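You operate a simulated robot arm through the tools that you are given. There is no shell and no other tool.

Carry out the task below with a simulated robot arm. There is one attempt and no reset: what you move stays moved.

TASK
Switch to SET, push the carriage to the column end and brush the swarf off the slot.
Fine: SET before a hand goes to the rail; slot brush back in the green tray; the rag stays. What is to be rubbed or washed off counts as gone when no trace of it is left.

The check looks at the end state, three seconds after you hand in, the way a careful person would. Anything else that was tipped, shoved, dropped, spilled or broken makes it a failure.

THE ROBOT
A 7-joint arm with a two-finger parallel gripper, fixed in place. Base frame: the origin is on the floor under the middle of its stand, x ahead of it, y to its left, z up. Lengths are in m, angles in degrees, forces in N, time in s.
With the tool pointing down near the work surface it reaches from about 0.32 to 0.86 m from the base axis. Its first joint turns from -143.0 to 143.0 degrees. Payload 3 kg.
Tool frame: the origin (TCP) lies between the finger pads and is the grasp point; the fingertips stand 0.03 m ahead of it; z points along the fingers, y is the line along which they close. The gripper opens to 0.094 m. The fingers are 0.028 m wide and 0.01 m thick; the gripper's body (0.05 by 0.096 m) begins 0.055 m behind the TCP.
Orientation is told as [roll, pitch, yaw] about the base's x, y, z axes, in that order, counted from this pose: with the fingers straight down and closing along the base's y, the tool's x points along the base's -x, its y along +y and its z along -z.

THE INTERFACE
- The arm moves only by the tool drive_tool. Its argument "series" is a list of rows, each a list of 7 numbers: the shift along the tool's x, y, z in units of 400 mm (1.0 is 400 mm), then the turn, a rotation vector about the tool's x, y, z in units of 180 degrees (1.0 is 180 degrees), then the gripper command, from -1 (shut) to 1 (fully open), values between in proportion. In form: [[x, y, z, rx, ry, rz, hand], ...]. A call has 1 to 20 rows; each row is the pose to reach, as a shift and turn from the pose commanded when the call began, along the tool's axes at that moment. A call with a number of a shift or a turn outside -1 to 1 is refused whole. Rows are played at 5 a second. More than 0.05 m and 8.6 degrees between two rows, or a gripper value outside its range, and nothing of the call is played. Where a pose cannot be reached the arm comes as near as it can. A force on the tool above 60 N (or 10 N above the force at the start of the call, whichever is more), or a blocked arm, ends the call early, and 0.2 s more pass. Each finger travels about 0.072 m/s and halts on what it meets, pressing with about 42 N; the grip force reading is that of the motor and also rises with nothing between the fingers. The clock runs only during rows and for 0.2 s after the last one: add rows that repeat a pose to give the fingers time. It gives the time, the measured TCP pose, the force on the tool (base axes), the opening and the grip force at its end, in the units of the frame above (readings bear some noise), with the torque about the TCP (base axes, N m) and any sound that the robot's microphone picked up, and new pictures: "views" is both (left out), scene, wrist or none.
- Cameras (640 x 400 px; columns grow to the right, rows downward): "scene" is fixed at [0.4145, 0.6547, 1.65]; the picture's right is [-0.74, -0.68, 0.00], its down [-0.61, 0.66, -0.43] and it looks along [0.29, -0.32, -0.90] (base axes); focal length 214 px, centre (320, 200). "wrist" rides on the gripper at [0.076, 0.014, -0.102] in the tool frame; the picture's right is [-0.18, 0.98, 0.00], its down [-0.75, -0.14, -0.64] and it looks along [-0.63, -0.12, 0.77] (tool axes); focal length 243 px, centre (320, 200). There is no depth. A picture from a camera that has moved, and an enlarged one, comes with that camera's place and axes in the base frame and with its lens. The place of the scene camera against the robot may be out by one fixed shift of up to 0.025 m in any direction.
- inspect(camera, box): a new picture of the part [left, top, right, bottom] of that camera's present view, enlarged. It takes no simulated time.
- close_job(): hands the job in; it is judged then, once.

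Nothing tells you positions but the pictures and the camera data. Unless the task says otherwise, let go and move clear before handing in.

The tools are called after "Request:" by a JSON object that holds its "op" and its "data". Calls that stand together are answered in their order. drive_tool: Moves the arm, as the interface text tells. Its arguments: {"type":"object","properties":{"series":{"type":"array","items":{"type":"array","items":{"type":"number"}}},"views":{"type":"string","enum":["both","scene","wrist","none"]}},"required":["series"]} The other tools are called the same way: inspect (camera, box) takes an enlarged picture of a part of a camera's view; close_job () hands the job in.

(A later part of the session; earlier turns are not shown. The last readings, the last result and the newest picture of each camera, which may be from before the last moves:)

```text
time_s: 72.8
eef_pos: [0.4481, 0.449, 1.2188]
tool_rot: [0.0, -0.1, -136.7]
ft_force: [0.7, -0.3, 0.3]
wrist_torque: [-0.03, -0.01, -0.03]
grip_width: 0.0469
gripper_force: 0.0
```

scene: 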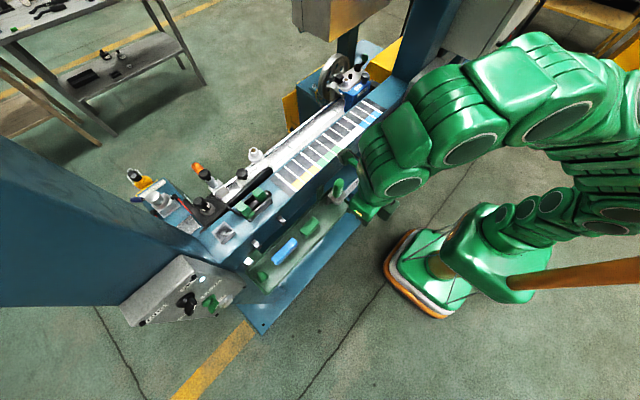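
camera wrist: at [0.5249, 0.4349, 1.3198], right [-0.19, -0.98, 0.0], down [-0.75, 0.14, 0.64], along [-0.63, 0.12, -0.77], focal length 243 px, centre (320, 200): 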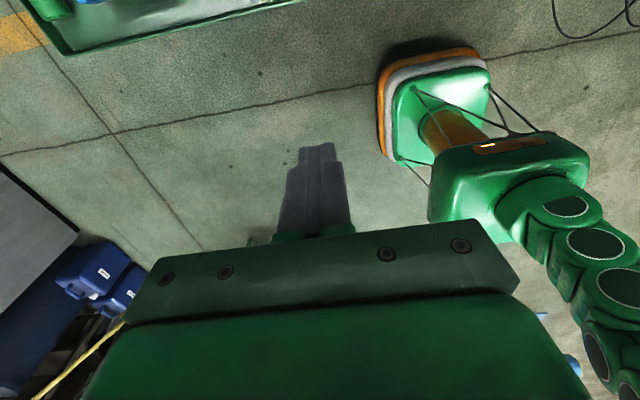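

Request:
{"op": "drive_tool", "data": {"series": [[0, 0, 0, 0, 0, -0.04, 0], [0, 0, 0, 0, 0, -0.08, 0], [0, 0, 0, 0, 0, -0.12, 0], [0, 0, 0, 0, 0, -0.16, 0], [0, 0, 0, 0, 0, -0.2, 0], [0, 0, 0, 0, 0, -0.24, 0], [0, 0, 0, 0, 0, -0.26, 0]], "views": "both"}}

```text
time_s: 74.4
eef_pos: [0.4482, 0.4489, 1.2191]
tool_rot: [0.0, -0.1, -90.0]
ft_force: [0.2, -0.2, -0.6]
wrist_torque: [-0.01, 0.01, -0.04]
grip_width: 0.0468
gripper_force: 0.1
camera wrist: at [0.463, 0.5259, 1.3213], right [0.98, -0.18, 0.0], down [-0.14, -0.75, 0.64], along [-0.12, -0.63, -0.77], focal length 243 px, centre (320, 200)
```

scene: 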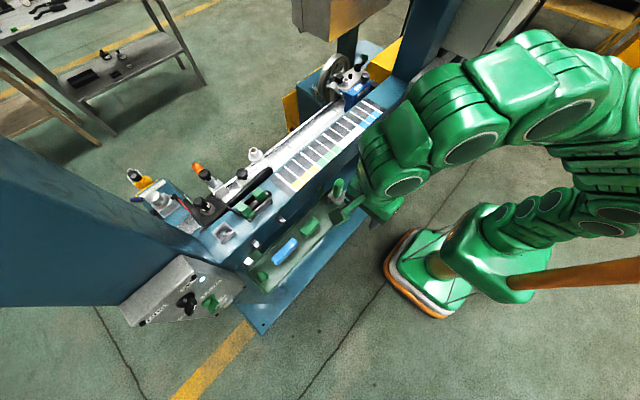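
wrist: 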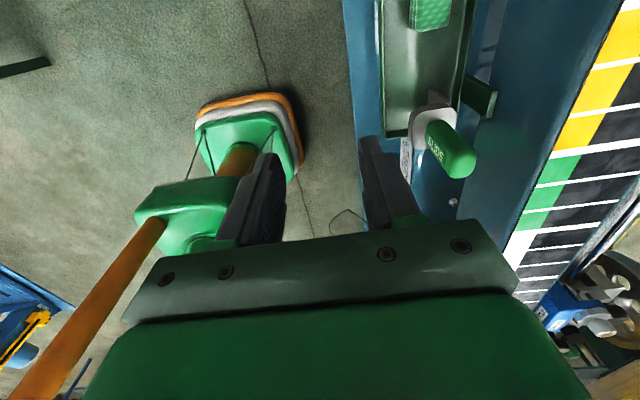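

Now the fingers close along x. Moving over the brush at a safe height for a precise look.

Request:
{"op": "drive_tool", "data": {"series": [[0.0825, 0.0615, 0.01, 0, 0, 0, 0], [0.165, 0.123, 0.02, 0, 0, 0, 0], [0.2475, 0.1845, 0.03, 0, 0, 0, 0], [0.33, 0.246, 0.04, 0, 0, 0, 0], [0.4125, 0.3075, 0.05, 0, 0, 0, 0]], "views": "both"}}

Request:
{"op": "inspect", "data": {"camera": "wrist", "box": [200, 0, 440, 200]}}

```text
time_s: 75.6
eef_pos: [0.5295, 0.5607, 1.1671]
tool_rot: [0.2, 0.1, -90.1]
ft_force: [0.4, 0.0, 0.4]
wrist_torque: [-0.02, -0.02, 0.0]
grip_width: 0.0468
gripper_force: 0.1
out of reach, approached as far as the arm can: row 3, 4, 5
camera wrist: at [0.5429, 0.6373, 1.2699], right [0.98, -0.19, 0.0], down [-0.14, -0.75, 0.64], along [-0.12, -0.63, -0.77], focal length 243 px, centre (320, 200)
```

scene: 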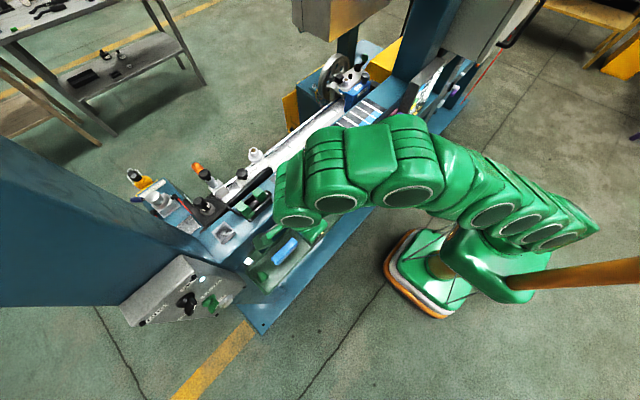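
wrist: 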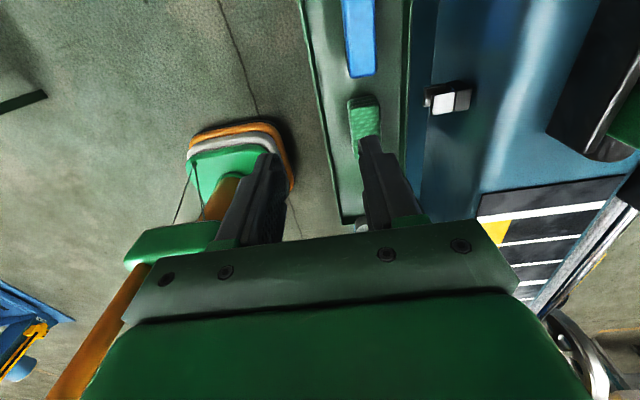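

```text
2.00 times, centred on (320, 100) of wrist
camera zoom: at [0.5429, 0.6373, 1.2699], right [0.98, -0.19, 0.0], down [-0.14, -0.75, 0.64], along [-0.12, -0.63, -0.77], focal length 485 px, centre (320, 400)
```

zoom: 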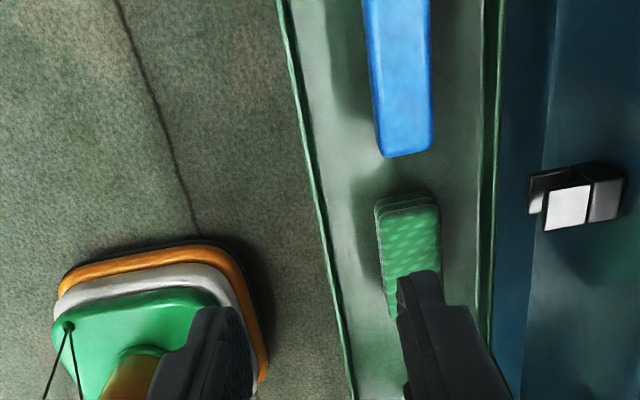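

Tool-down reach is limited at this height, so I'll lean the tool 20° toward +y (free about the closing axis) and come down above the brush, with a half-open gripper.

Request:
{"op": "drive_tool", "data": {"series": [[0.01, 0.01, 0.04, 0, 0.022, 0, 0], [0.03, 0.03, 0.08, 0, 0.044, 0, 0], [0.055, 0.05, 0.12, 0, 0.066, 0, 0], [0.085, 0.075, 0.16, 0, 0.088, 0, 0], [0.113, 0.099, 0.205, 0, 0.111, 0, 0]], "views": "both"}}

Request:
{"op": "inspect", "data": {"camera": "wrist", "box": [240, 60, 440, 220]}}

Request:
{"op": "inspect", "data": {"camera": "scene", "box": [230, 200, 350, 300]}}

```text
time_s: 76.8
eef_pos: [0.5613, 0.595, 1.0967]
tool_rot: [0.1, 17.7, -90.0]
ft_force: [1.3, -0.4, 0.9]
wrist_torque: [0.01, 0.04, 0.0]
grip_width: 0.0472
gripper_force: 0.1
out of reach, approached as far as the arm can: row 5
camera wrist: at [0.5746, 0.637, 1.218], right [0.98, -0.18, -0.05], down [-0.14, -0.91, 0.38], along [-0.12, -0.37, -0.92], focal length 243 px, centre (320, 200)
```

scene: 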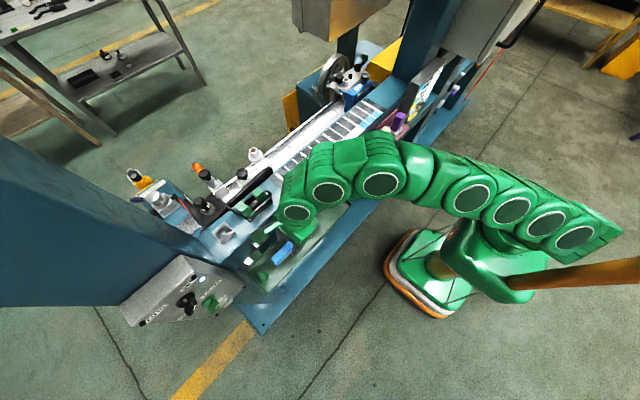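
wrist: 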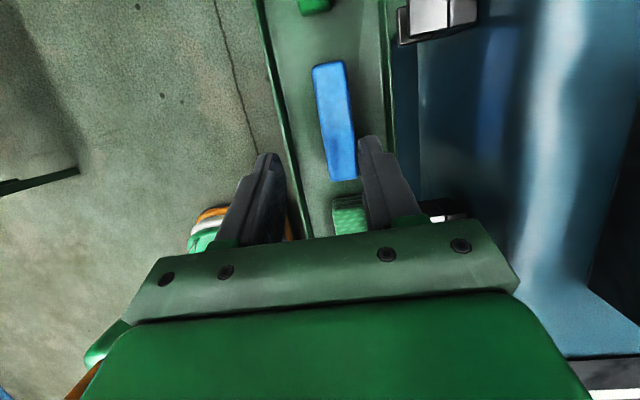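

```text
2.50 times, centred on (340, 140) of wrist
camera zoom: at [0.5746, 0.637, 1.218], right [0.98, -0.18, -0.05], down [-0.14, -0.91, 0.38], along [-0.12, -0.37, -0.92], focal length 606 px, centre (270, 350)
```

zoom: 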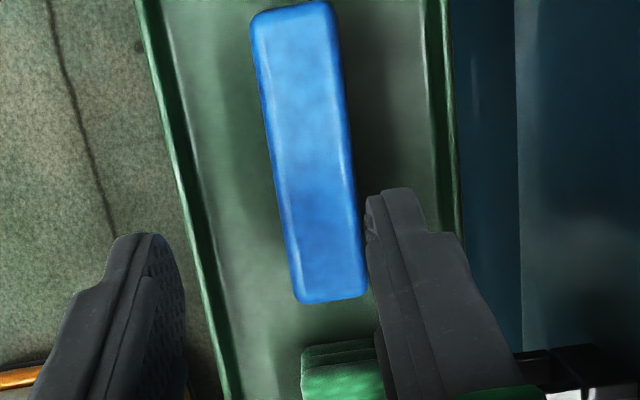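

```text
4.00 times, centred on (290, 250) of scene
camera zoom: at [0.4145, 0.6547, 1.65], right [-0.74, -0.68, 0.0], down [-0.61, 0.66, -0.43], along [0.29, -0.32, -0.9], focal length 858 px, centre (440, 0)
```

zoom: 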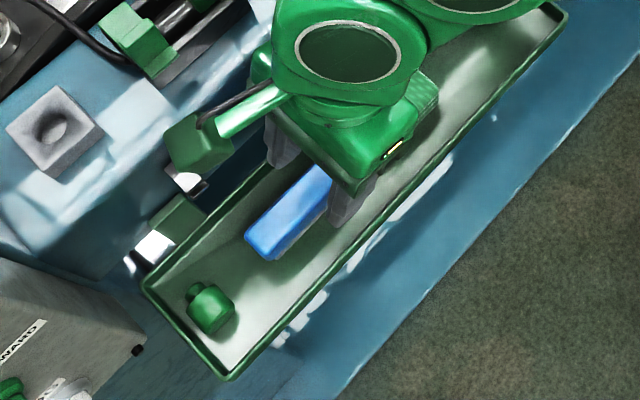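

The brush top is at z≈1.02, x 0.5615–0.585, y 0.574–0.661. Lowering with the open fingers straddling it.

Request:
{"op": "drive_tool", "data": {"series": [[0.0, 0.02, 0.04, 0, 0, 0, 0], [-0.006, 0.03, 0.08, 0, 0, 0, 0], [-0.011, 0.03, 0.12, 0, 0, 0, 0], [-0.017, 0.03, 0.16, 0, 0, 0, 0]], "views": "both"}}

Request:
{"op": "inspect", "data": {"camera": "wrist", "box": [240, 60, 440, 220]}}

```text
time_s: 77.6
eef_pos: [0.5705, 0.5995, 1.0635]
tool_rot: [0.6, 20.7, -89.9]
ft_force: [-23.2, -20.6, 29.7]
wrist_torque: [-0.31, -1.95, -1.48]
grip_width: 0.0406
gripper_force: 0.1
out of reach, approached as far as the arm can: row 1, 2, 3, 4
stopped in row 4: the force on the tool passed its limit at 123 N (the readings are from after the stop); the commanded pose is now the measured one
camera wrist: at [0.5835, 0.6341, 1.1873], right [0.98, -0.17, -0.06], down [-0.15, -0.93, 0.33], along [-0.11, -0.32, -0.94], focal length 243 px, centre (320, 200)
```

scene: 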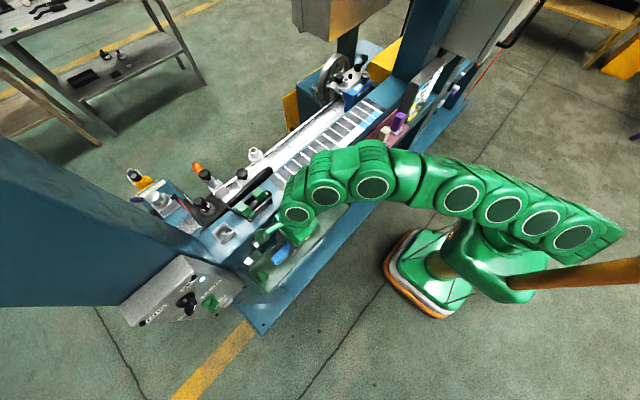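
wrist: 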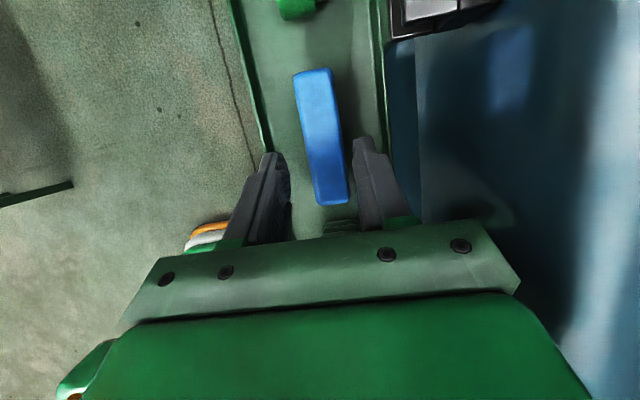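

```text
2.50 times, centred on (340, 140) of wrist
camera zoom: at [0.5835, 0.6341, 1.1873], right [0.98, -0.17, -0.06], down [-0.15, -0.93, 0.33], along [-0.11, -0.32, -0.94], focal length 606 px, centre (270, 350)
```

zoom: 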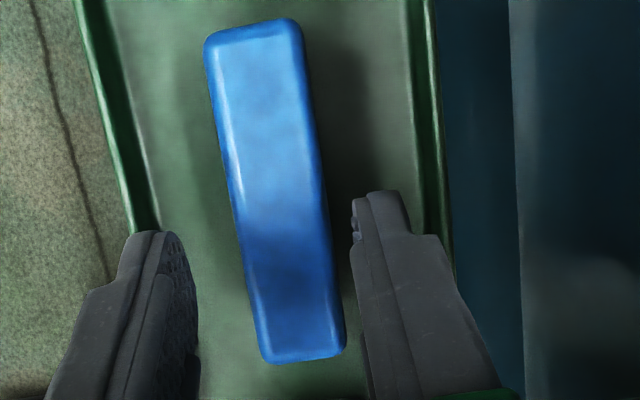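

The call stopped on a force spike. I'll hold and check whether it's contact or just the arm jerking at its reach limit.

Request:
{"op": "drive_tool", "data": {"series": [[0, 0, 0, 0, 0, 0, 0]], "views": "both"}}

Request:
{"op": "inspect", "data": {"camera": "wrist", "box": [240, 40, 440, 240]}}

Request:
{"op": "inspect", "data": {"camera": "scene", "box": [230, 180, 350, 300]}}

```text
time_s: 78.0
eef_pos: [0.5707, 0.5991, 1.0637]
tool_rot: [0.8, 20.7, -89.9]
ft_force: [-22.4, -21.2, 42.7]
wrist_torque: [-0.78, -2.37, -1.49]
grip_width: 0.0405
gripper_force: 0.1
camera wrist: at [0.5835, 0.6341, 1.1873], right [0.98, -0.17, -0.05], down [-0.15, -0.93, 0.33], along [-0.11, -0.32, -0.94], focal length 243 px, centre (320, 200)
```

scene: 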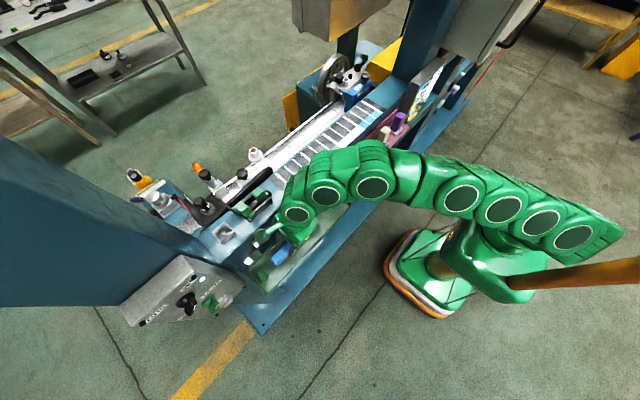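
wrist: 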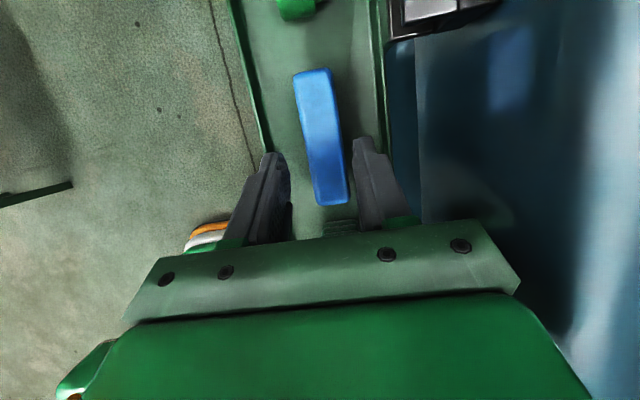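

```text
2.00 times, centred on (340, 140) of wrist
camera zoom: at [0.5835, 0.6341, 1.1873], right [0.98, -0.17, -0.05], down [-0.15, -0.93, 0.33], along [-0.11, -0.32, -0.94], focal length 485 px, centre (280, 320)
```

zoom: 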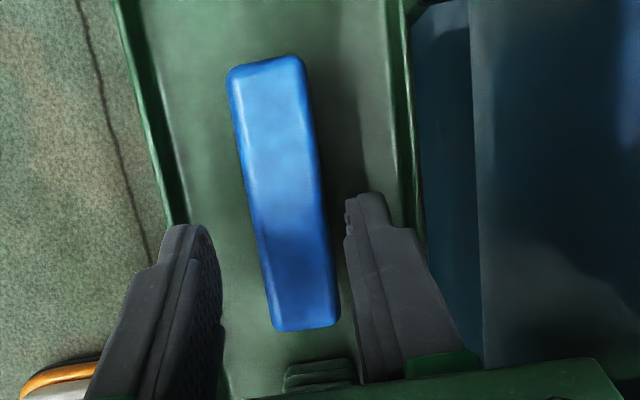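

```text
3.33 times, centred on (290, 240) of scene
camera zoom: at [0.4145, 0.6547, 1.65], right [-0.74, -0.68, 0.0], down [-0.61, 0.66, -0.43], along [0.29, -0.32, -0.9], focal length 715 px, centre (420, 67)
```

zoom: 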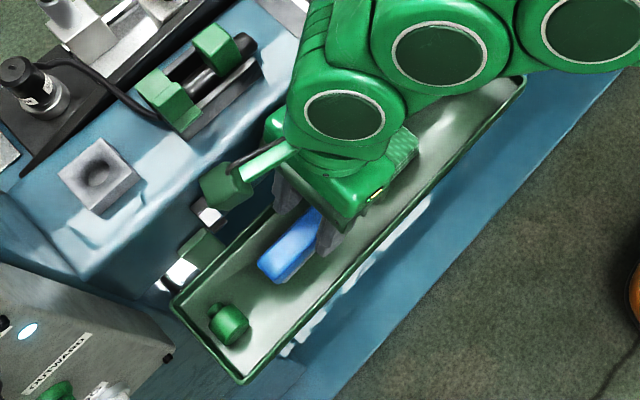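

The force is a real contact: the gripper body is touching the front of the machine beam, whose top is actually at z≈1.14. I'll back straight away from it, up and toward the robot.

Request:
{"op": "drive_tool", "data": {"series": [[0.008, -0.03, -0.02, 0, 0, 0, 0], [0.025, -0.06, -0.06, 0, 0, 0, 0], [0.045, -0.1, -0.11, 0, 0, 0, 0], [0.07, -0.15, -0.17, 0, 0, 0, 0], [0.09, -0.2, -0.24, 0, 0, 0, 0]], "views": "both"}}

Request:
{"op": "inspect", "data": {"camera": "scene", "box": [210, 170, 370, 300]}}

```text
time_s: 79.2
eef_pos: [0.4918, 0.5969, 1.1643]
tool_rot: [0.5, 20.7, -90.0]
ft_force: [0.2, 0.4, -0.8]
wrist_torque: [0.0, 0.0, -0.02]
grip_width: 0.0468
gripper_force: 0.1
camera wrist: at [0.5041, 0.6329, 1.286], right [0.98, -0.18, -0.06], down [-0.15, -0.93, 0.33], along [-0.11, -0.32, -0.94], focal length 243 px, centre (320, 200)
```

scene: 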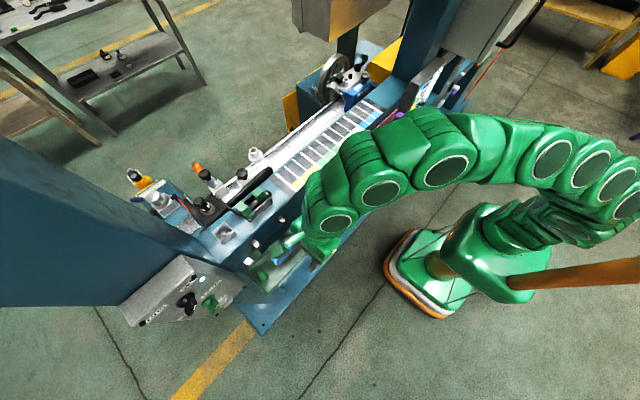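
wrist: 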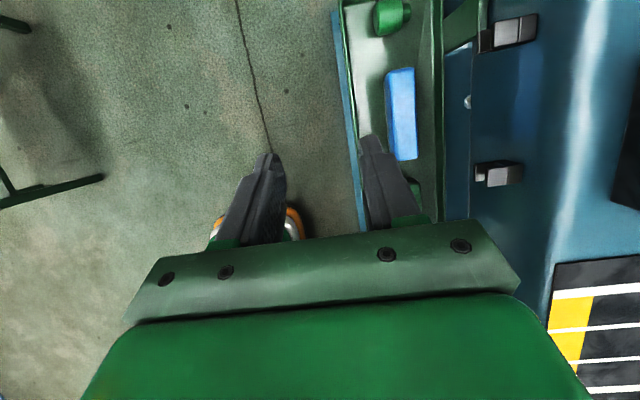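

```text
3.08 times, centred on (290, 235) of scene
camera zoom: at [0.4145, 0.6547, 1.65], right [-0.74, -0.68, 0.0], down [-0.61, 0.66, -0.43], along [0.29, -0.32, -0.9], focal length 660 px, centre (412, 92)
```

zoom: 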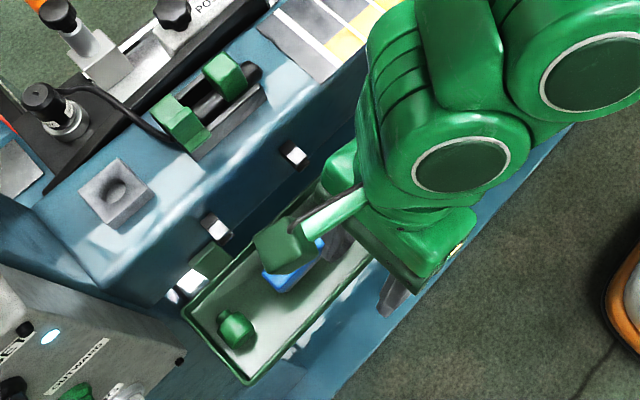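

Freed. It was the black hook clip on the beam front (about x≥0.60, y≈0.57, z≈1.11), which looks unchanged. I'll switch to gripping the brush lengthwise with the camera on the robot side; first untilt and turn in free space.

Request:
{"op": "drive_tool", "data": {"series": [[-0.04, -0.021, -0.031, 0, -0.023, 0, 0], [-0.08, -0.042, -0.062, 0, -0.046, 0, 0], [-0.12, -0.063, -0.094, 0, -0.069, 0, 0], [-0.16, -0.084, -0.125, 0, -0.092, 0, 0], [-0.2, -0.105, -0.156, 0, -0.115, 0, 0]], "views": "none"}}

Request:
{"op": "drive_tool", "data": {"series": [[0, 0, 0, 0, 0, -0.04, 0], [0, 0, 0, 0, 0, -0.08, 0], [0, 0, 0, 0, 0, -0.12, 0], [0, 0, 0, 0, 0, -0.16, 0], [0, 0, 0, 0, 0, -0.2, 0], [0, 0, 0, 0, 0, -0.24, 0], [0, 0, 0, 0, 0, -0.28, 0]], "views": "none"}}

```text
time_s: 80.4
eef_pos: [0.4494, 0.5025, 1.1938]
tool_rot: [0.6, -0.1, -90.1]
ft_force: [0.5, -0.8, -0.2]
wrist_torque: [0.01, 0.0, -0.03]
grip_width: 0.0471
gripper_force: 0.0
```

```text
time_s: 82.0
eef_pos: [0.4482, 0.5031, 1.1939]
tool_rot: [0.2, -0.4, -39.6]
ft_force: [0.0, 0.2, -0.4]
wrist_torque: [-0.03, 0.01, -0.01]
grip_width: 0.0472
gripper_force: 0.0
```

Request:
{"op": "drive_tool", "data": {"series": [[0, 0, 0, 0, 0, -0.04, 0.5], [0, 0, 0, 0, 0, -0.08, 1], [0, 0, 0, 0, 0, -0.12, 1], [0, 0, 0, 0, 0, -0.16, 1], [0, 0, 0, 0, 0, -0.2, 1], [0, 0, 0, 0, 0, -0.22, 1]], "views": "both"}}

```text
time_s: 83.4
eef_pos: [0.4471, 0.5034, 1.1926]
tool_rot: [-0.2, -0.5, 0.0]
ft_force: [0.1, 0.9, -0.3]
wrist_torque: [0.01, 0.01, -0.03]
grip_width: 0.094
gripper_force: 0.1
camera wrist: at [0.3703, 0.5175, 1.2954], right [0.18, 0.98, 0.0], down [0.75, -0.14, 0.65], along [0.64, -0.12, -0.76], focal length 243 px, centre (320, 200)
```

scene: 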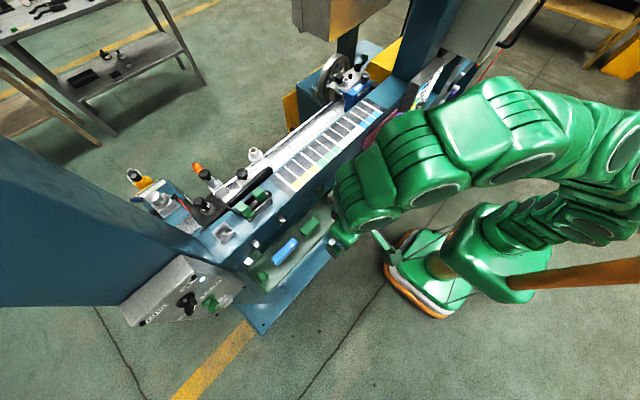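
wrist: 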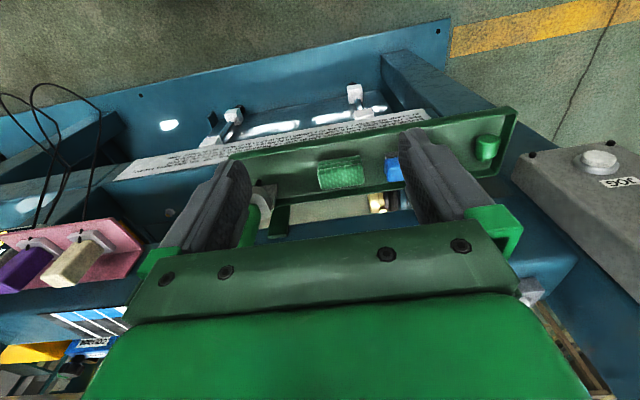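

Yaw 0 with the gripper fully open. Now tilting 15° outward and moving over the brush for a precise check of its ends.

Request:
{"op": "drive_tool", "data": {"series": [[-0.033, 0.071, 0.039, 0, -0.021, 0, 1], [-0.066, 0.142, 0.078, 0, -0.042, 0, 1], [-0.1, 0.214, 0.117, 0, -0.063, 0, 1], [-0.1325, 0.285, 0.1565, 0, -0.0833, 0, 1]], "views": "both"}}

Request:
{"op": "inspect", "data": {"camera": "wrist", "box": [200, 0, 460, 200]}}

```text
time_s: 84.4
eef_pos: [0.5016, 0.6178, 1.1333]
tool_rot: [-0.1, -15.4, -0.1]
ft_force: [0.2, -0.7, 1.0]
wrist_torque: [0.0, 0.06, 0.0]
grip_width: 0.0939
gripper_force: 0.1
camera wrist: at [0.4003, 0.6315, 1.211], right [0.18, 0.98, 0.05], down [0.55, -0.14, 0.82], along [0.81, -0.12, -0.57], focal length 243 px, centre (320, 200)
```

scene: 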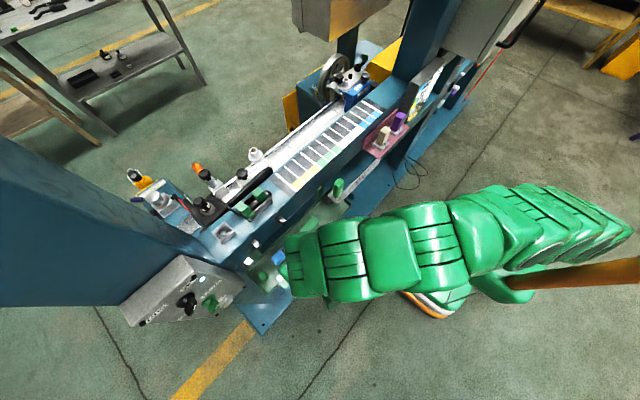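
wrist: 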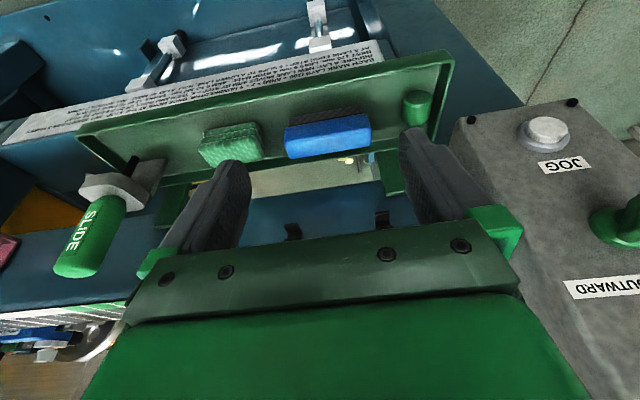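

```text
2.00 times, centred on (330, 100) of wrist
camera zoom: at [0.4003, 0.6315, 1.211], right [0.18, 0.98, 0.05], down [0.55, -0.14, 0.82], along [0.81, -0.12, -0.57], focal length 485 px, centre (300, 400)
```

zoom: 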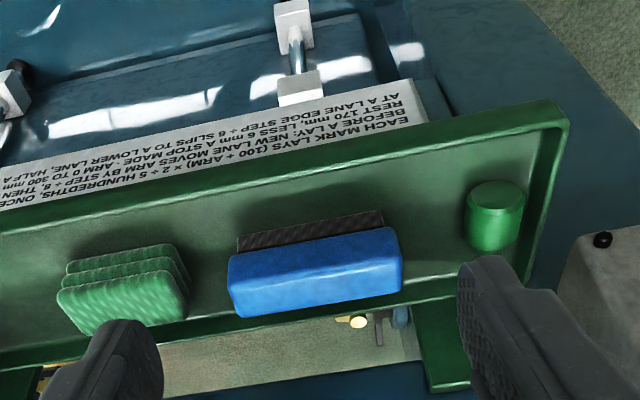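

The brush ends are at y≈0.575 and 0.6625, so the fully open fingers clear both by about 3 mm. Approaching to just above it.

Request:
{"op": "drive_tool", "data": {"series": [[-0.03, 0.0022, 0.06, 0, 0, 0, 1], [-0.06, 0.0022, 0.12, 0, 0, 0, 1], [-0.09, 0.0022, 0.181, 0, 0, 0, 1]], "views": "both"}}

Request:
{"op": "inspect", "data": {"camera": "wrist", "box": [200, 40, 460, 240]}}

Request:
{"op": "inspect", "data": {"camera": "scene", "box": [220, 200, 340, 300]}}

```text
time_s: 85.2
eef_pos: [0.5544, 0.6161, 1.0718]
tool_rot: [-0.1, -15.4, -0.2]
ft_force: [0.4, 0.4, 0.4]
wrist_torque: [0.0, 0.01, -0.04]
grip_width: 0.0942
gripper_force: 0.1
camera wrist: at [0.4543, 0.6317, 1.1504], right [0.18, 0.98, 0.05], down [0.56, -0.14, 0.82], along [0.81, -0.12, -0.57], focal length 243 px, centre (320, 200)
```

scene: 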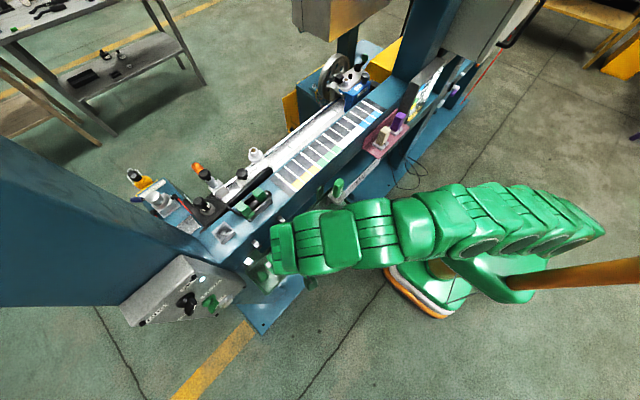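
wrist: 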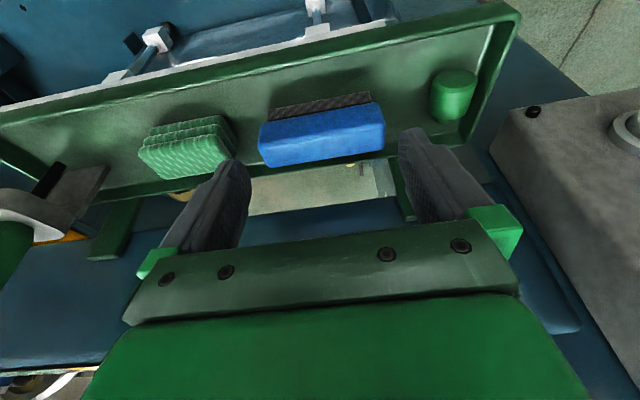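

```text
2.00 times, centred on (330, 140) of wrist
camera zoom: at [0.4543, 0.6317, 1.1504], right [0.18, 0.98, 0.05], down [0.56, -0.14, 0.82], along [0.81, -0.12, -0.57], focal length 485 px, centre (300, 320)
```

zoom: 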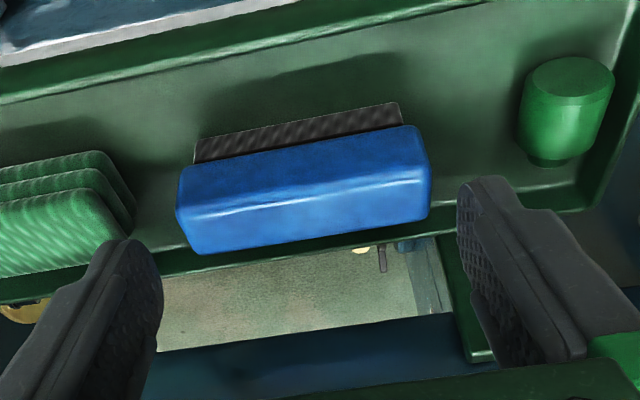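

```text
4.00 times, centred on (280, 250) of scene
camera zoom: at [0.4145, 0.6547, 1.65], right [-0.74, -0.68, 0.0], down [-0.61, 0.66, -0.43], along [0.29, -0.32, -0.9], focal length 858 px, centre (480, 0)
```

zoom: 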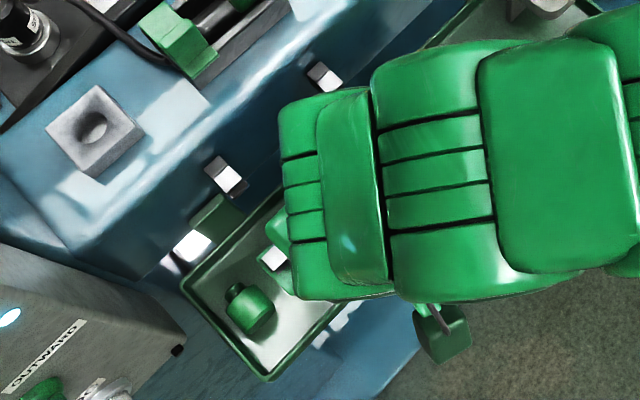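

Brush and fingers line up within about 3 mm on each side. Lowering along the tool axis, first half.

Request:
{"op": "drive_tool", "data": {"series": [[0, 0, 0.03, 0, 0, 0, 1], [0, 0, 0.06, 0, 0, 0, 1], [0, 0, 0.085, 0, 0, 0, 1]], "views": "wrist"}}

Request:
{"op": "inspect", "data": {"camera": "wrist", "box": [200, 60, 460, 240]}}

```text
time_s: 86.0
eef_pos: [0.564, 0.6164, 1.0384]
tool_rot: [-0.3, -15.4, -0.1]
ft_force: [-0.1, 0.0, -0.1]
wrist_torque: [0.0, -0.01, 0.01]
grip_width: 0.0938
gripper_force: 0.0
camera wrist: at [0.4633, 0.631, 1.1167], right [0.18, 0.98, 0.05], down [0.56, -0.14, 0.82], along [0.81, -0.12, -0.57], focal length 243 px, centre (320, 200)
```

wrist: 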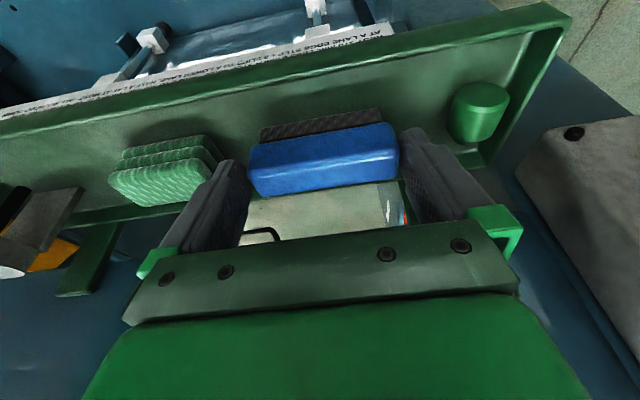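

```text
2.22 times, centred on (330, 150) of wrist
camera zoom: at [0.4633, 0.631, 1.1167], right [0.18, 0.98, 0.05], down [0.56, -0.14, 0.82], along [0.81, -0.12, -0.57], focal length 539 px, centre (298, 311)
```

zoom: 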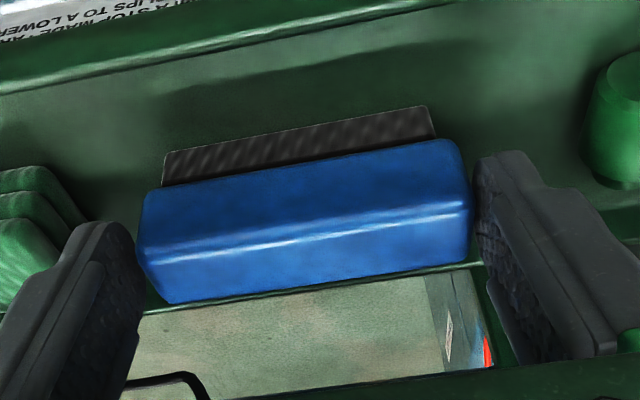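

Both fingers have passed the brush top without contact. Going down the rest, then closing.

Request:
{"op": "drive_tool", "data": {"series": [[0, 0, 0.02, 0, 0, 0, 1], [0, 0, 0.04, 0, 0, 0, 1], [0, 0, 0.055, 0, 0, 0, 1]], "views": "wrist"}}

Request:
{"op": "inspect", "data": {"camera": "wrist", "box": [200, 60, 460, 240]}}

```text
time_s: 86.8
eef_pos: [0.5706, 0.6172, 1.0181]
tool_rot: [0.0, -15.5, -0.1]
ft_force: [0.9, 0.1, 13.2]
wrist_torque: [-0.03, -0.18, -0.05]
grip_width: 0.094
gripper_force: 0.4
camera wrist: at [0.4696, 0.6319, 1.0964], right [0.18, 0.98, 0.05], down [0.55, -0.14, 0.82], along [0.81, -0.12, -0.57], focal length 243 px, centre (320, 200)
```

wrist: 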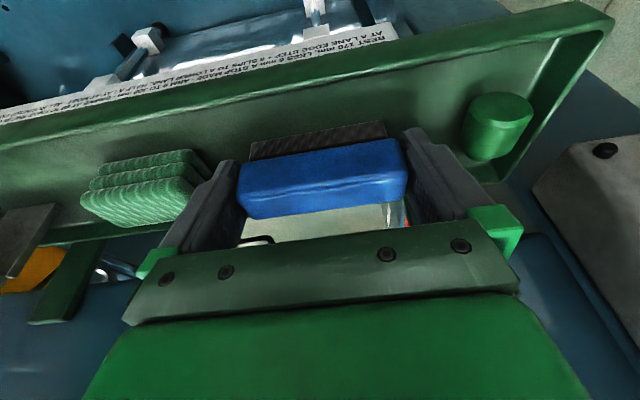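

```text
2.22 times, centred on (330, 150) of wrist
camera zoom: at [0.4696, 0.6319, 1.0964], right [0.18, 0.98, 0.05], down [0.55, -0.14, 0.82], along [0.81, -0.12, -0.57], focal length 539 px, centre (298, 311)
```

zoom: 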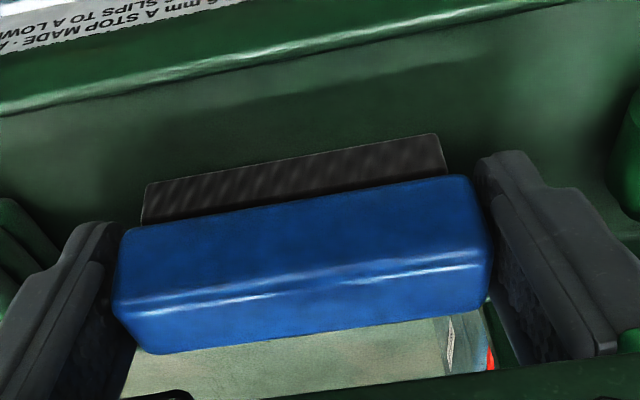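

The tips touched the tray floor lightly. Lifting 3 mm and closing on the brush ends.

Request:
{"op": "drive_tool", "data": {"series": [[0, 0, -0.008, 0, 0, 0, 1], [0, 0, -0.008, 0, 0, 0, 0.4], [0, 0, -0.008, 0, 0, 0, -1], [0, 0, -0.008, 0, 0, 0, -1], [0, 0, -0.008, 0, 0, 0, -1]], "views": "wrist"}}

Request:
{"op": "inspect", "data": {"camera": "wrist", "box": [200, 60, 460, 240]}}

```text
time_s: 88.0
eef_pos: [0.57, 0.6174, 1.0206]
tool_rot: [-0.1, -15.5, 0.0]
ft_force: [0.0, 0.2, -1.5]
wrist_torque: [-0.02, 0.04, 0.03]
grip_width: 0.093
gripper_force: 42.0
camera wrist: at [0.4687, 0.632, 1.0989], right [0.18, 0.98, 0.05], down [0.55, -0.14, 0.82], along [0.81, -0.12, -0.57], focal length 243 px, centre (320, 200)
```

wrist: 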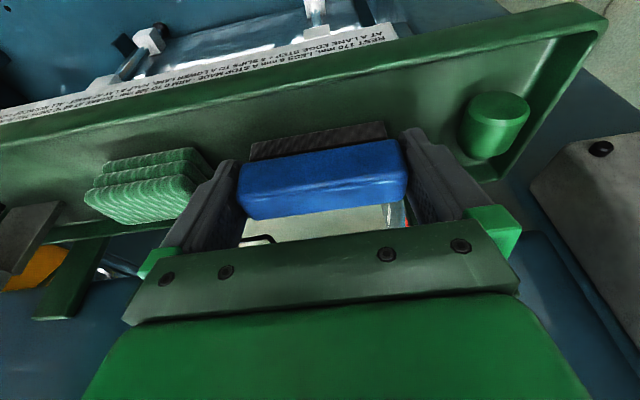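

```text
2.22 times, centred on (330, 150) of wrist
camera zoom: at [0.4687, 0.632, 1.0989], right [0.18, 0.98, 0.05], down [0.55, -0.14, 0.82], along [0.81, -0.12, -0.57], focal length 539 px, centre (298, 311)
```

zoom: 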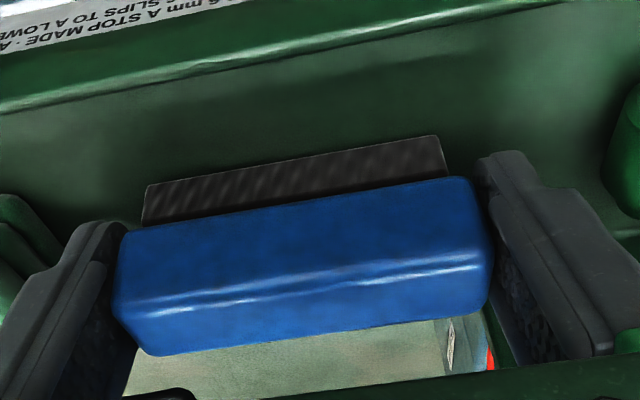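

Closed at 93 mm with 42 N — the brush is held by its ends. Lifting gently along the tool axis.

Request:
{"op": "drive_tool", "data": {"series": [[0, 0, -0.02, 0, 0, 0, -1], [0, 0, -0.05, 0, 0, 0, -1], [0, 0, -0.1, 0, 0, 0, -1], [0, 0, -0.15, 0, 0, 0, -1]], "views": "both"}}

Request:
{"op": "inspect", "data": {"camera": "wrist", "box": [200, 60, 460, 240]}}

```text
time_s: 89.0
eef_pos: [0.5538, 0.6189, 1.0787]
tool_rot: [-0.1, -15.5, -0.2]
ft_force: [0.1, -0.4, -1.1]
wrist_torque: [-0.02, 0.01, -0.01]
grip_width: 0.0932
gripper_force: 42.1
camera wrist: at [0.453, 0.6333, 1.1567], right [0.18, 0.98, 0.05], down [0.55, -0.14, 0.82], along [0.81, -0.12, -0.57], focal length 243 px, centre (320, 200)
```

scene: 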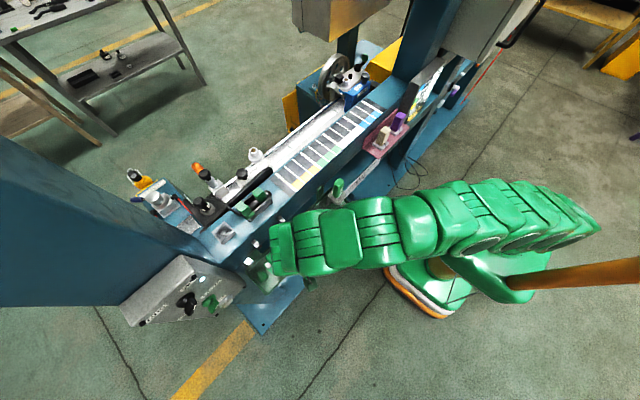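
wrist: 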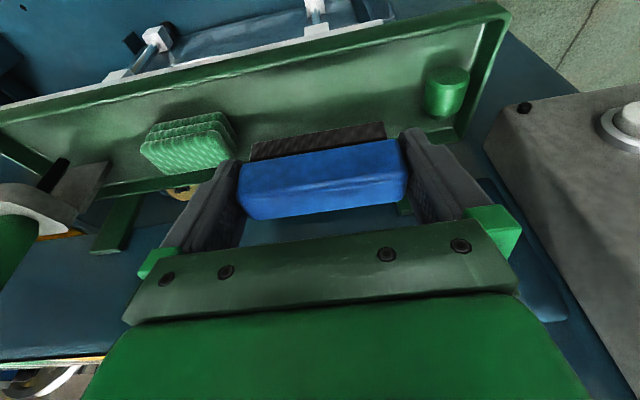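

```text
2.22 times, centred on (330, 150) of wrist
camera zoom: at [0.453, 0.6333, 1.1567], right [0.18, 0.98, 0.05], down [0.55, -0.14, 0.82], along [0.81, -0.12, -0.57], focal length 539 px, centre (298, 311)
```

zoom: 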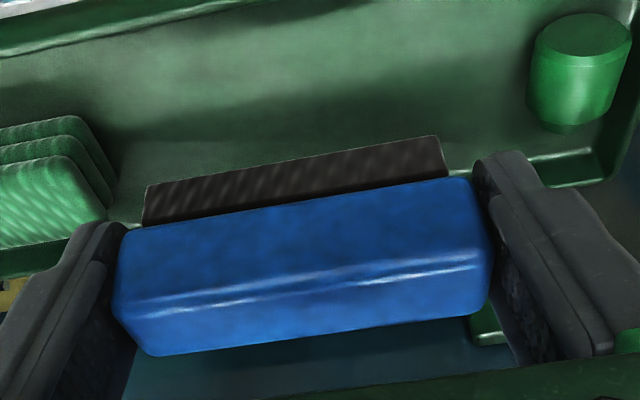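

The brush came up cleanly with the rag left in place. Carrying it back and up, then across toward the rail side.

Request:
{"op": "drive_tool", "data": {"series": [[0.037, -0.012, -0.063, 0, 0, 0, -1], [0.074, -0.024, -0.125, 0, 0, 0, -1], [0.111, -0.036, -0.188, 0, 0, 0, -1], [0.148, -0.0475, -0.251, 0, 0, 0, -1], [0.144, -0.13, -0.265, 0, 0, 0, -1], [0.14, -0.22, -0.28, 0, 0, 0, -1], [0.137, -0.31, -0.29, 0, 0, 0, -1], [0.133, -0.4, -0.305, 0, 0, 0, -1], [0.129, -0.5, -0.32, 0, 0, 0, -1], [0.125, -0.61, -0.335, 0, 0, 0, -1], [0.121, -0.7225, -0.347, 0, 0, 0, -1]], "views": "both"}}

```text
time_s: 91.4
eef_pos: [0.4715, 0.3278, 1.1992]
tool_rot: [-0.1, -15.5, 0.0]
ft_force: [-0.5, -0.4, 0.0]
wrist_torque: [-0.03, 0.03, -0.01]
grip_width: 0.0935
gripper_force: 42.3
camera wrist: at [0.3707, 0.3422, 1.2773], right [0.18, 0.98, 0.05], down [0.55, -0.14, 0.82], along [0.81, -0.12, -0.57], focal length 243 px, centre (320, 200)
```

scene: 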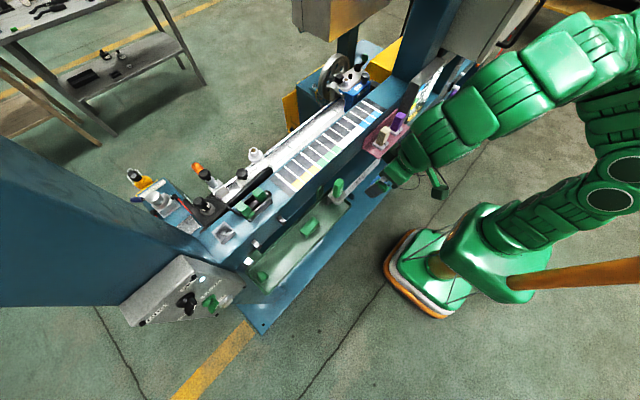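
wrist: 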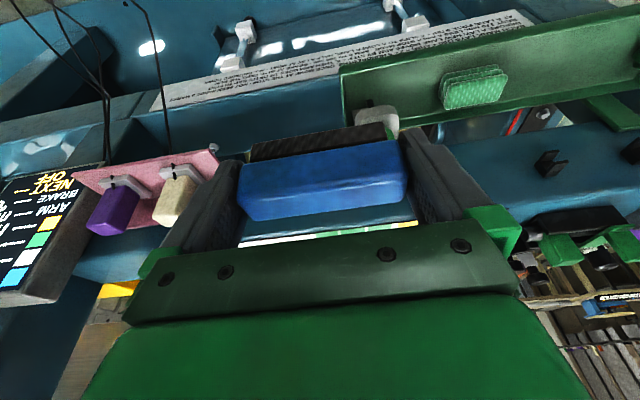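

Brush firmly held. Moving forward over the beam at y≈0.29 with extra tilt for reach, staying well above everything.

Request:
{"op": "drive_tool", "data": {"series": [[-0.04, -0.06, 0.0, 0, -0.01, 0, -1], [-0.12, -0.095, 0.01, 0, -0.022, 0, -1], [-0.21, -0.095, 0.03, 0, -0.034, 0, -1], [-0.3, -0.095, 0.05, 0, -0.046, 0, -1], [-0.39, -0.095, 0.07, 0, -0.058, 0, -1], [-0.475, -0.095, 0.09, 0, -0.07, 0, -1], [-0.561, -0.095, 0.114, 0, -0.0806, 0, -1]], "views": "both"}}

Request:
{"op": "inspect", "data": {"camera": "scene", "box": [270, 60, 430, 180]}}

```text
time_s: 93.0
eef_pos: [0.6973, 0.2902, 1.2139]
tool_rot: [-0.1, -30.1, 0.0]
ft_force: [-0.6, -0.4, -0.3]
wrist_torque: [0.0, 0.04, 0.01]
grip_width: 0.0934
gripper_force: 41.1
camera wrist: at [0.5807, 0.3056, 1.264], right [0.16, 0.98, 0.09], down [0.33, -0.14, 0.93], along [0.93, -0.12, -0.35], focal length 243 px, centre (320, 200)
```

scene: 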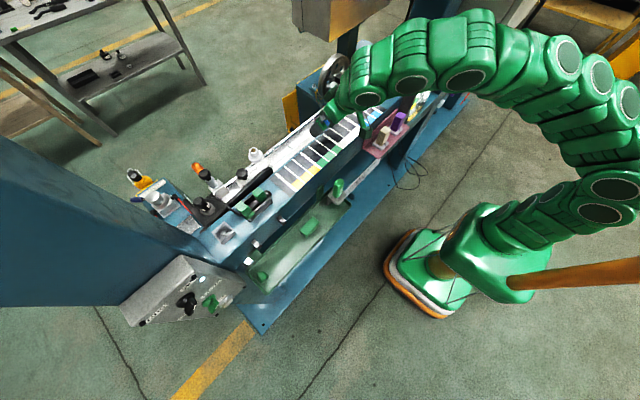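
wrist: 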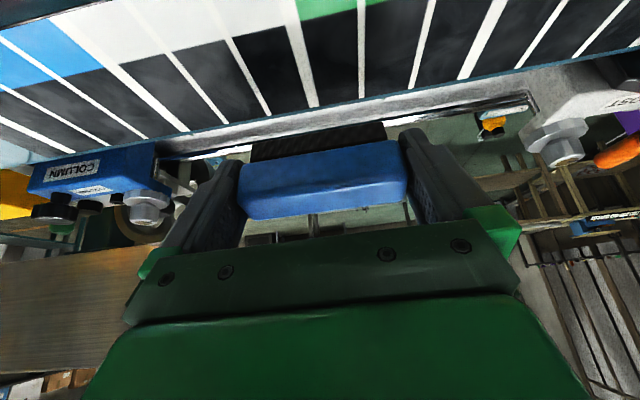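

```text
3.33 times, centred on (350, 120) of scene
camera zoom: at [0.4145, 0.6547, 1.65], right [-0.74, -0.68, 0.0], down [-0.61, 0.66, -0.43], along [0.29, -0.32, -0.9], focal length 715 px, centre (220, 467)
```

zoom: 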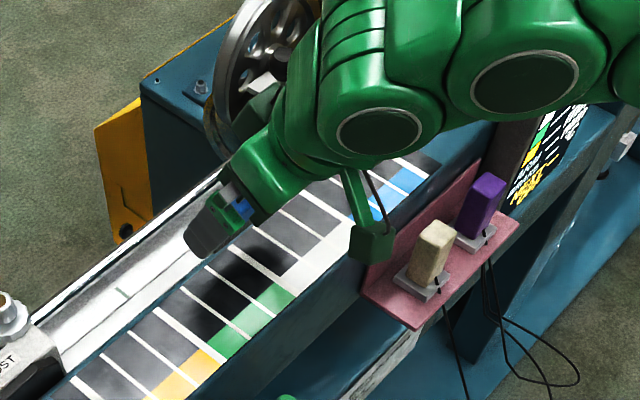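

Positioned above the beam. Moving past its back edge, then un-tilting so the bristles are flat above the rail.

Request:
{"op": "drive_tool", "data": {"series": [[-0.06, -0.006, 0.07, 0, 0, 0, -1], [-0.125, -0.0125, 0.142, 0, 0, 0, -1], [-0.117, -0.0125, 0.155, 0, 0.02, 0, -1], [-0.109, -0.0125, 0.169, 0, 0.04, 0, -1], [-0.101, -0.0125, 0.182, 0, 0.06, 0, -1], [-0.0935, -0.0125, 0.196, 0, 0.0811, 0, -1]], "views": "both"}}

Request:
{"op": "inspect", "data": {"camera": "scene", "box": [250, 80, 380, 180]}}

Request:
{"op": "inspect", "data": {"camera": "wrist", "box": [180, 60, 480, 240]}}

```text
time_s: 94.4
eef_pos: [0.7694, 0.2863, 1.1655]
tool_rot: [-0.2, -15.4, -0.1]
ft_force: [-0.5, 0.4, -1.0]
wrist_torque: [0.0, -0.01, -0.01]
grip_width: 0.0934
gripper_force: 42.4
camera wrist: at [0.6687, 0.3001, 1.2442], right [0.18, 0.98, 0.05], down [0.56, -0.14, 0.82], along [0.81, -0.12, -0.57], focal length 243 px, centre (320, 200)
```

scene: 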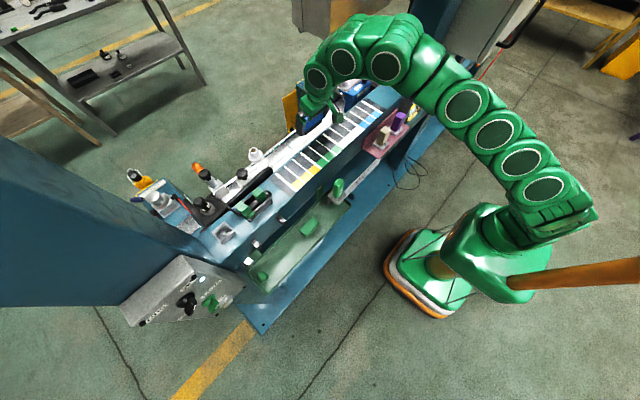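
wrist: 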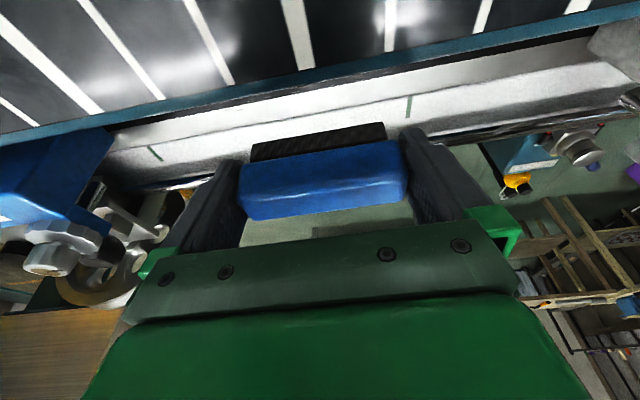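

```text
4.00 times, centred on (315, 130) of scene
camera zoom: at [0.4145, 0.6547, 1.65], right [-0.74, -0.68, 0.0], down [-0.61, 0.66, -0.43], along [0.29, -0.32, -0.9], focal length 858 px, centre (340, 480)
```

zoom: 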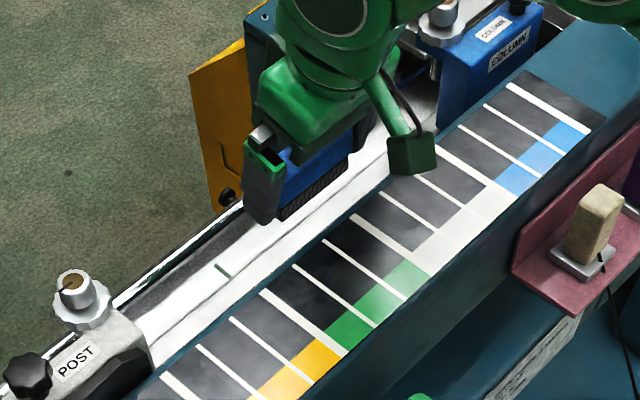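

```text
2.13 times, centred on (330, 150) of wrist
camera zoom: at [0.6687, 0.3001, 1.2442], right [0.18, 0.98, 0.05], down [0.56, -0.14, 0.82], along [0.81, -0.12, -0.57], focal length 518 px, centre (299, 307)
```

zoom: 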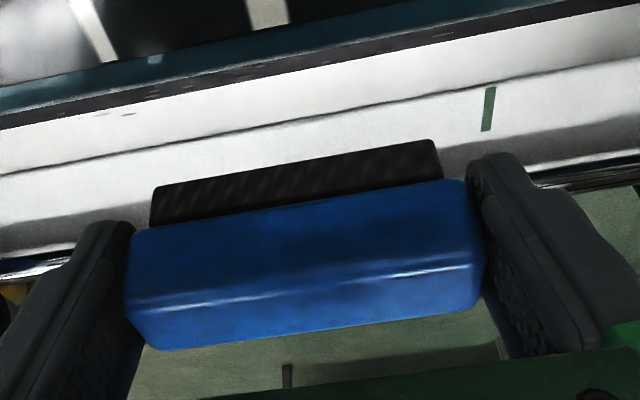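

The brush hangs just above the slot. Lowering toward the slab.

Request:
{"op": "drive_tool", "data": {"series": [[0.0133, 0, 0.0482, 0, 0, 0, -1], [0.0266, 0, 0.0964, 0, 0, 0, -1], [0.0385, 0, 0.14, 0, 0, 0, -1]], "views": "both"}}

Request:
{"op": "inspect", "data": {"camera": "scene", "box": [270, 100, 350, 160]}}

Request:
{"op": "inspect", "data": {"camera": "wrist", "box": [180, 60, 480, 240]}}

```text
time_s: 95.2
eef_pos: [0.7691, 0.2868, 1.1073]
tool_rot: [-0.2, -15.4, -0.1]
ft_force: [-0.5, 0.9, 0.0]
wrist_torque: [0.0, 0.02, 0.04]
grip_width: 0.0933
gripper_force: 41.9
camera wrist: at [0.6689, 0.301, 1.1861], right [0.18, 0.98, 0.05], down [0.56, -0.14, 0.82], along [0.81, -0.12, -0.57], focal length 243 px, centre (320, 200)
```

scene: 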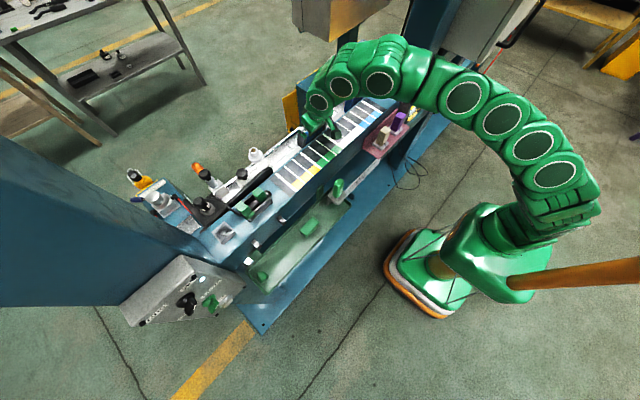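
wrist: 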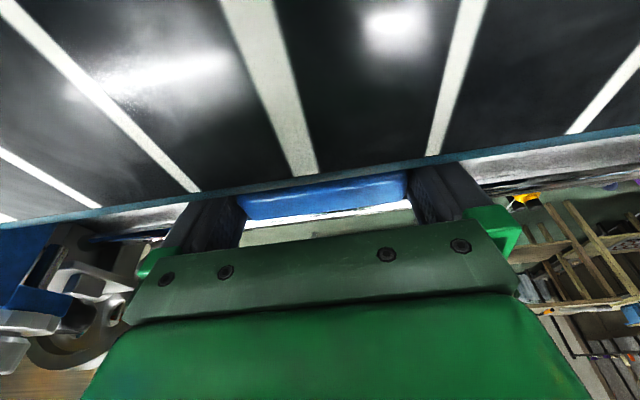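

```text
6.67 times, centred on (310, 130) of scene
camera zoom: at [0.4145, 0.6547, 1.65], right [-0.74, -0.68, 0.0], down [-0.61, 0.66, -0.43], along [0.29, -0.32, -0.9], focal length 1430 px, centre (387, 667)
```

zoom: 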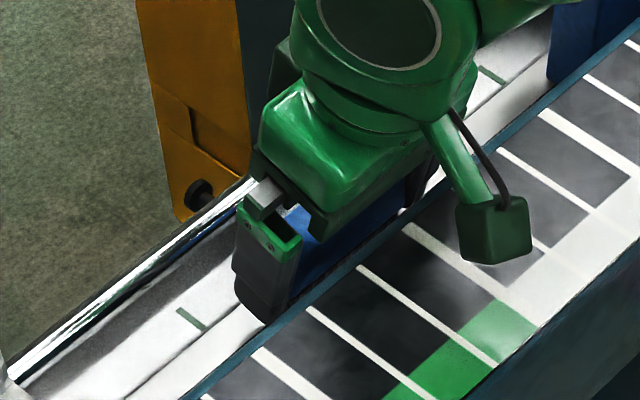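

```text
2.13 times, centred on (330, 150) of wrist
camera zoom: at [0.6689, 0.301, 1.1861], right [0.18, 0.98, 0.05], down [0.56, -0.14, 0.82], along [0.81, -0.12, -0.57], focal length 518 px, centre (299, 307)
```

zoom: 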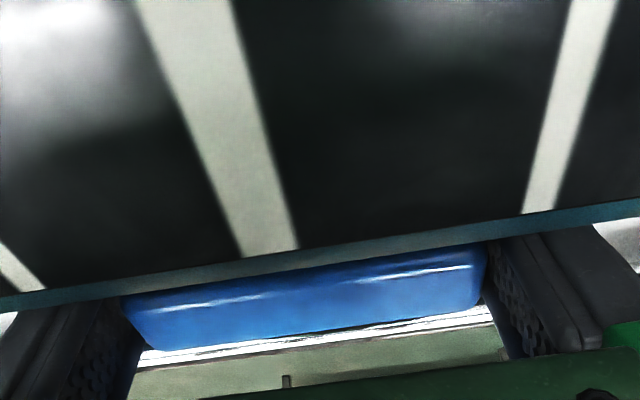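

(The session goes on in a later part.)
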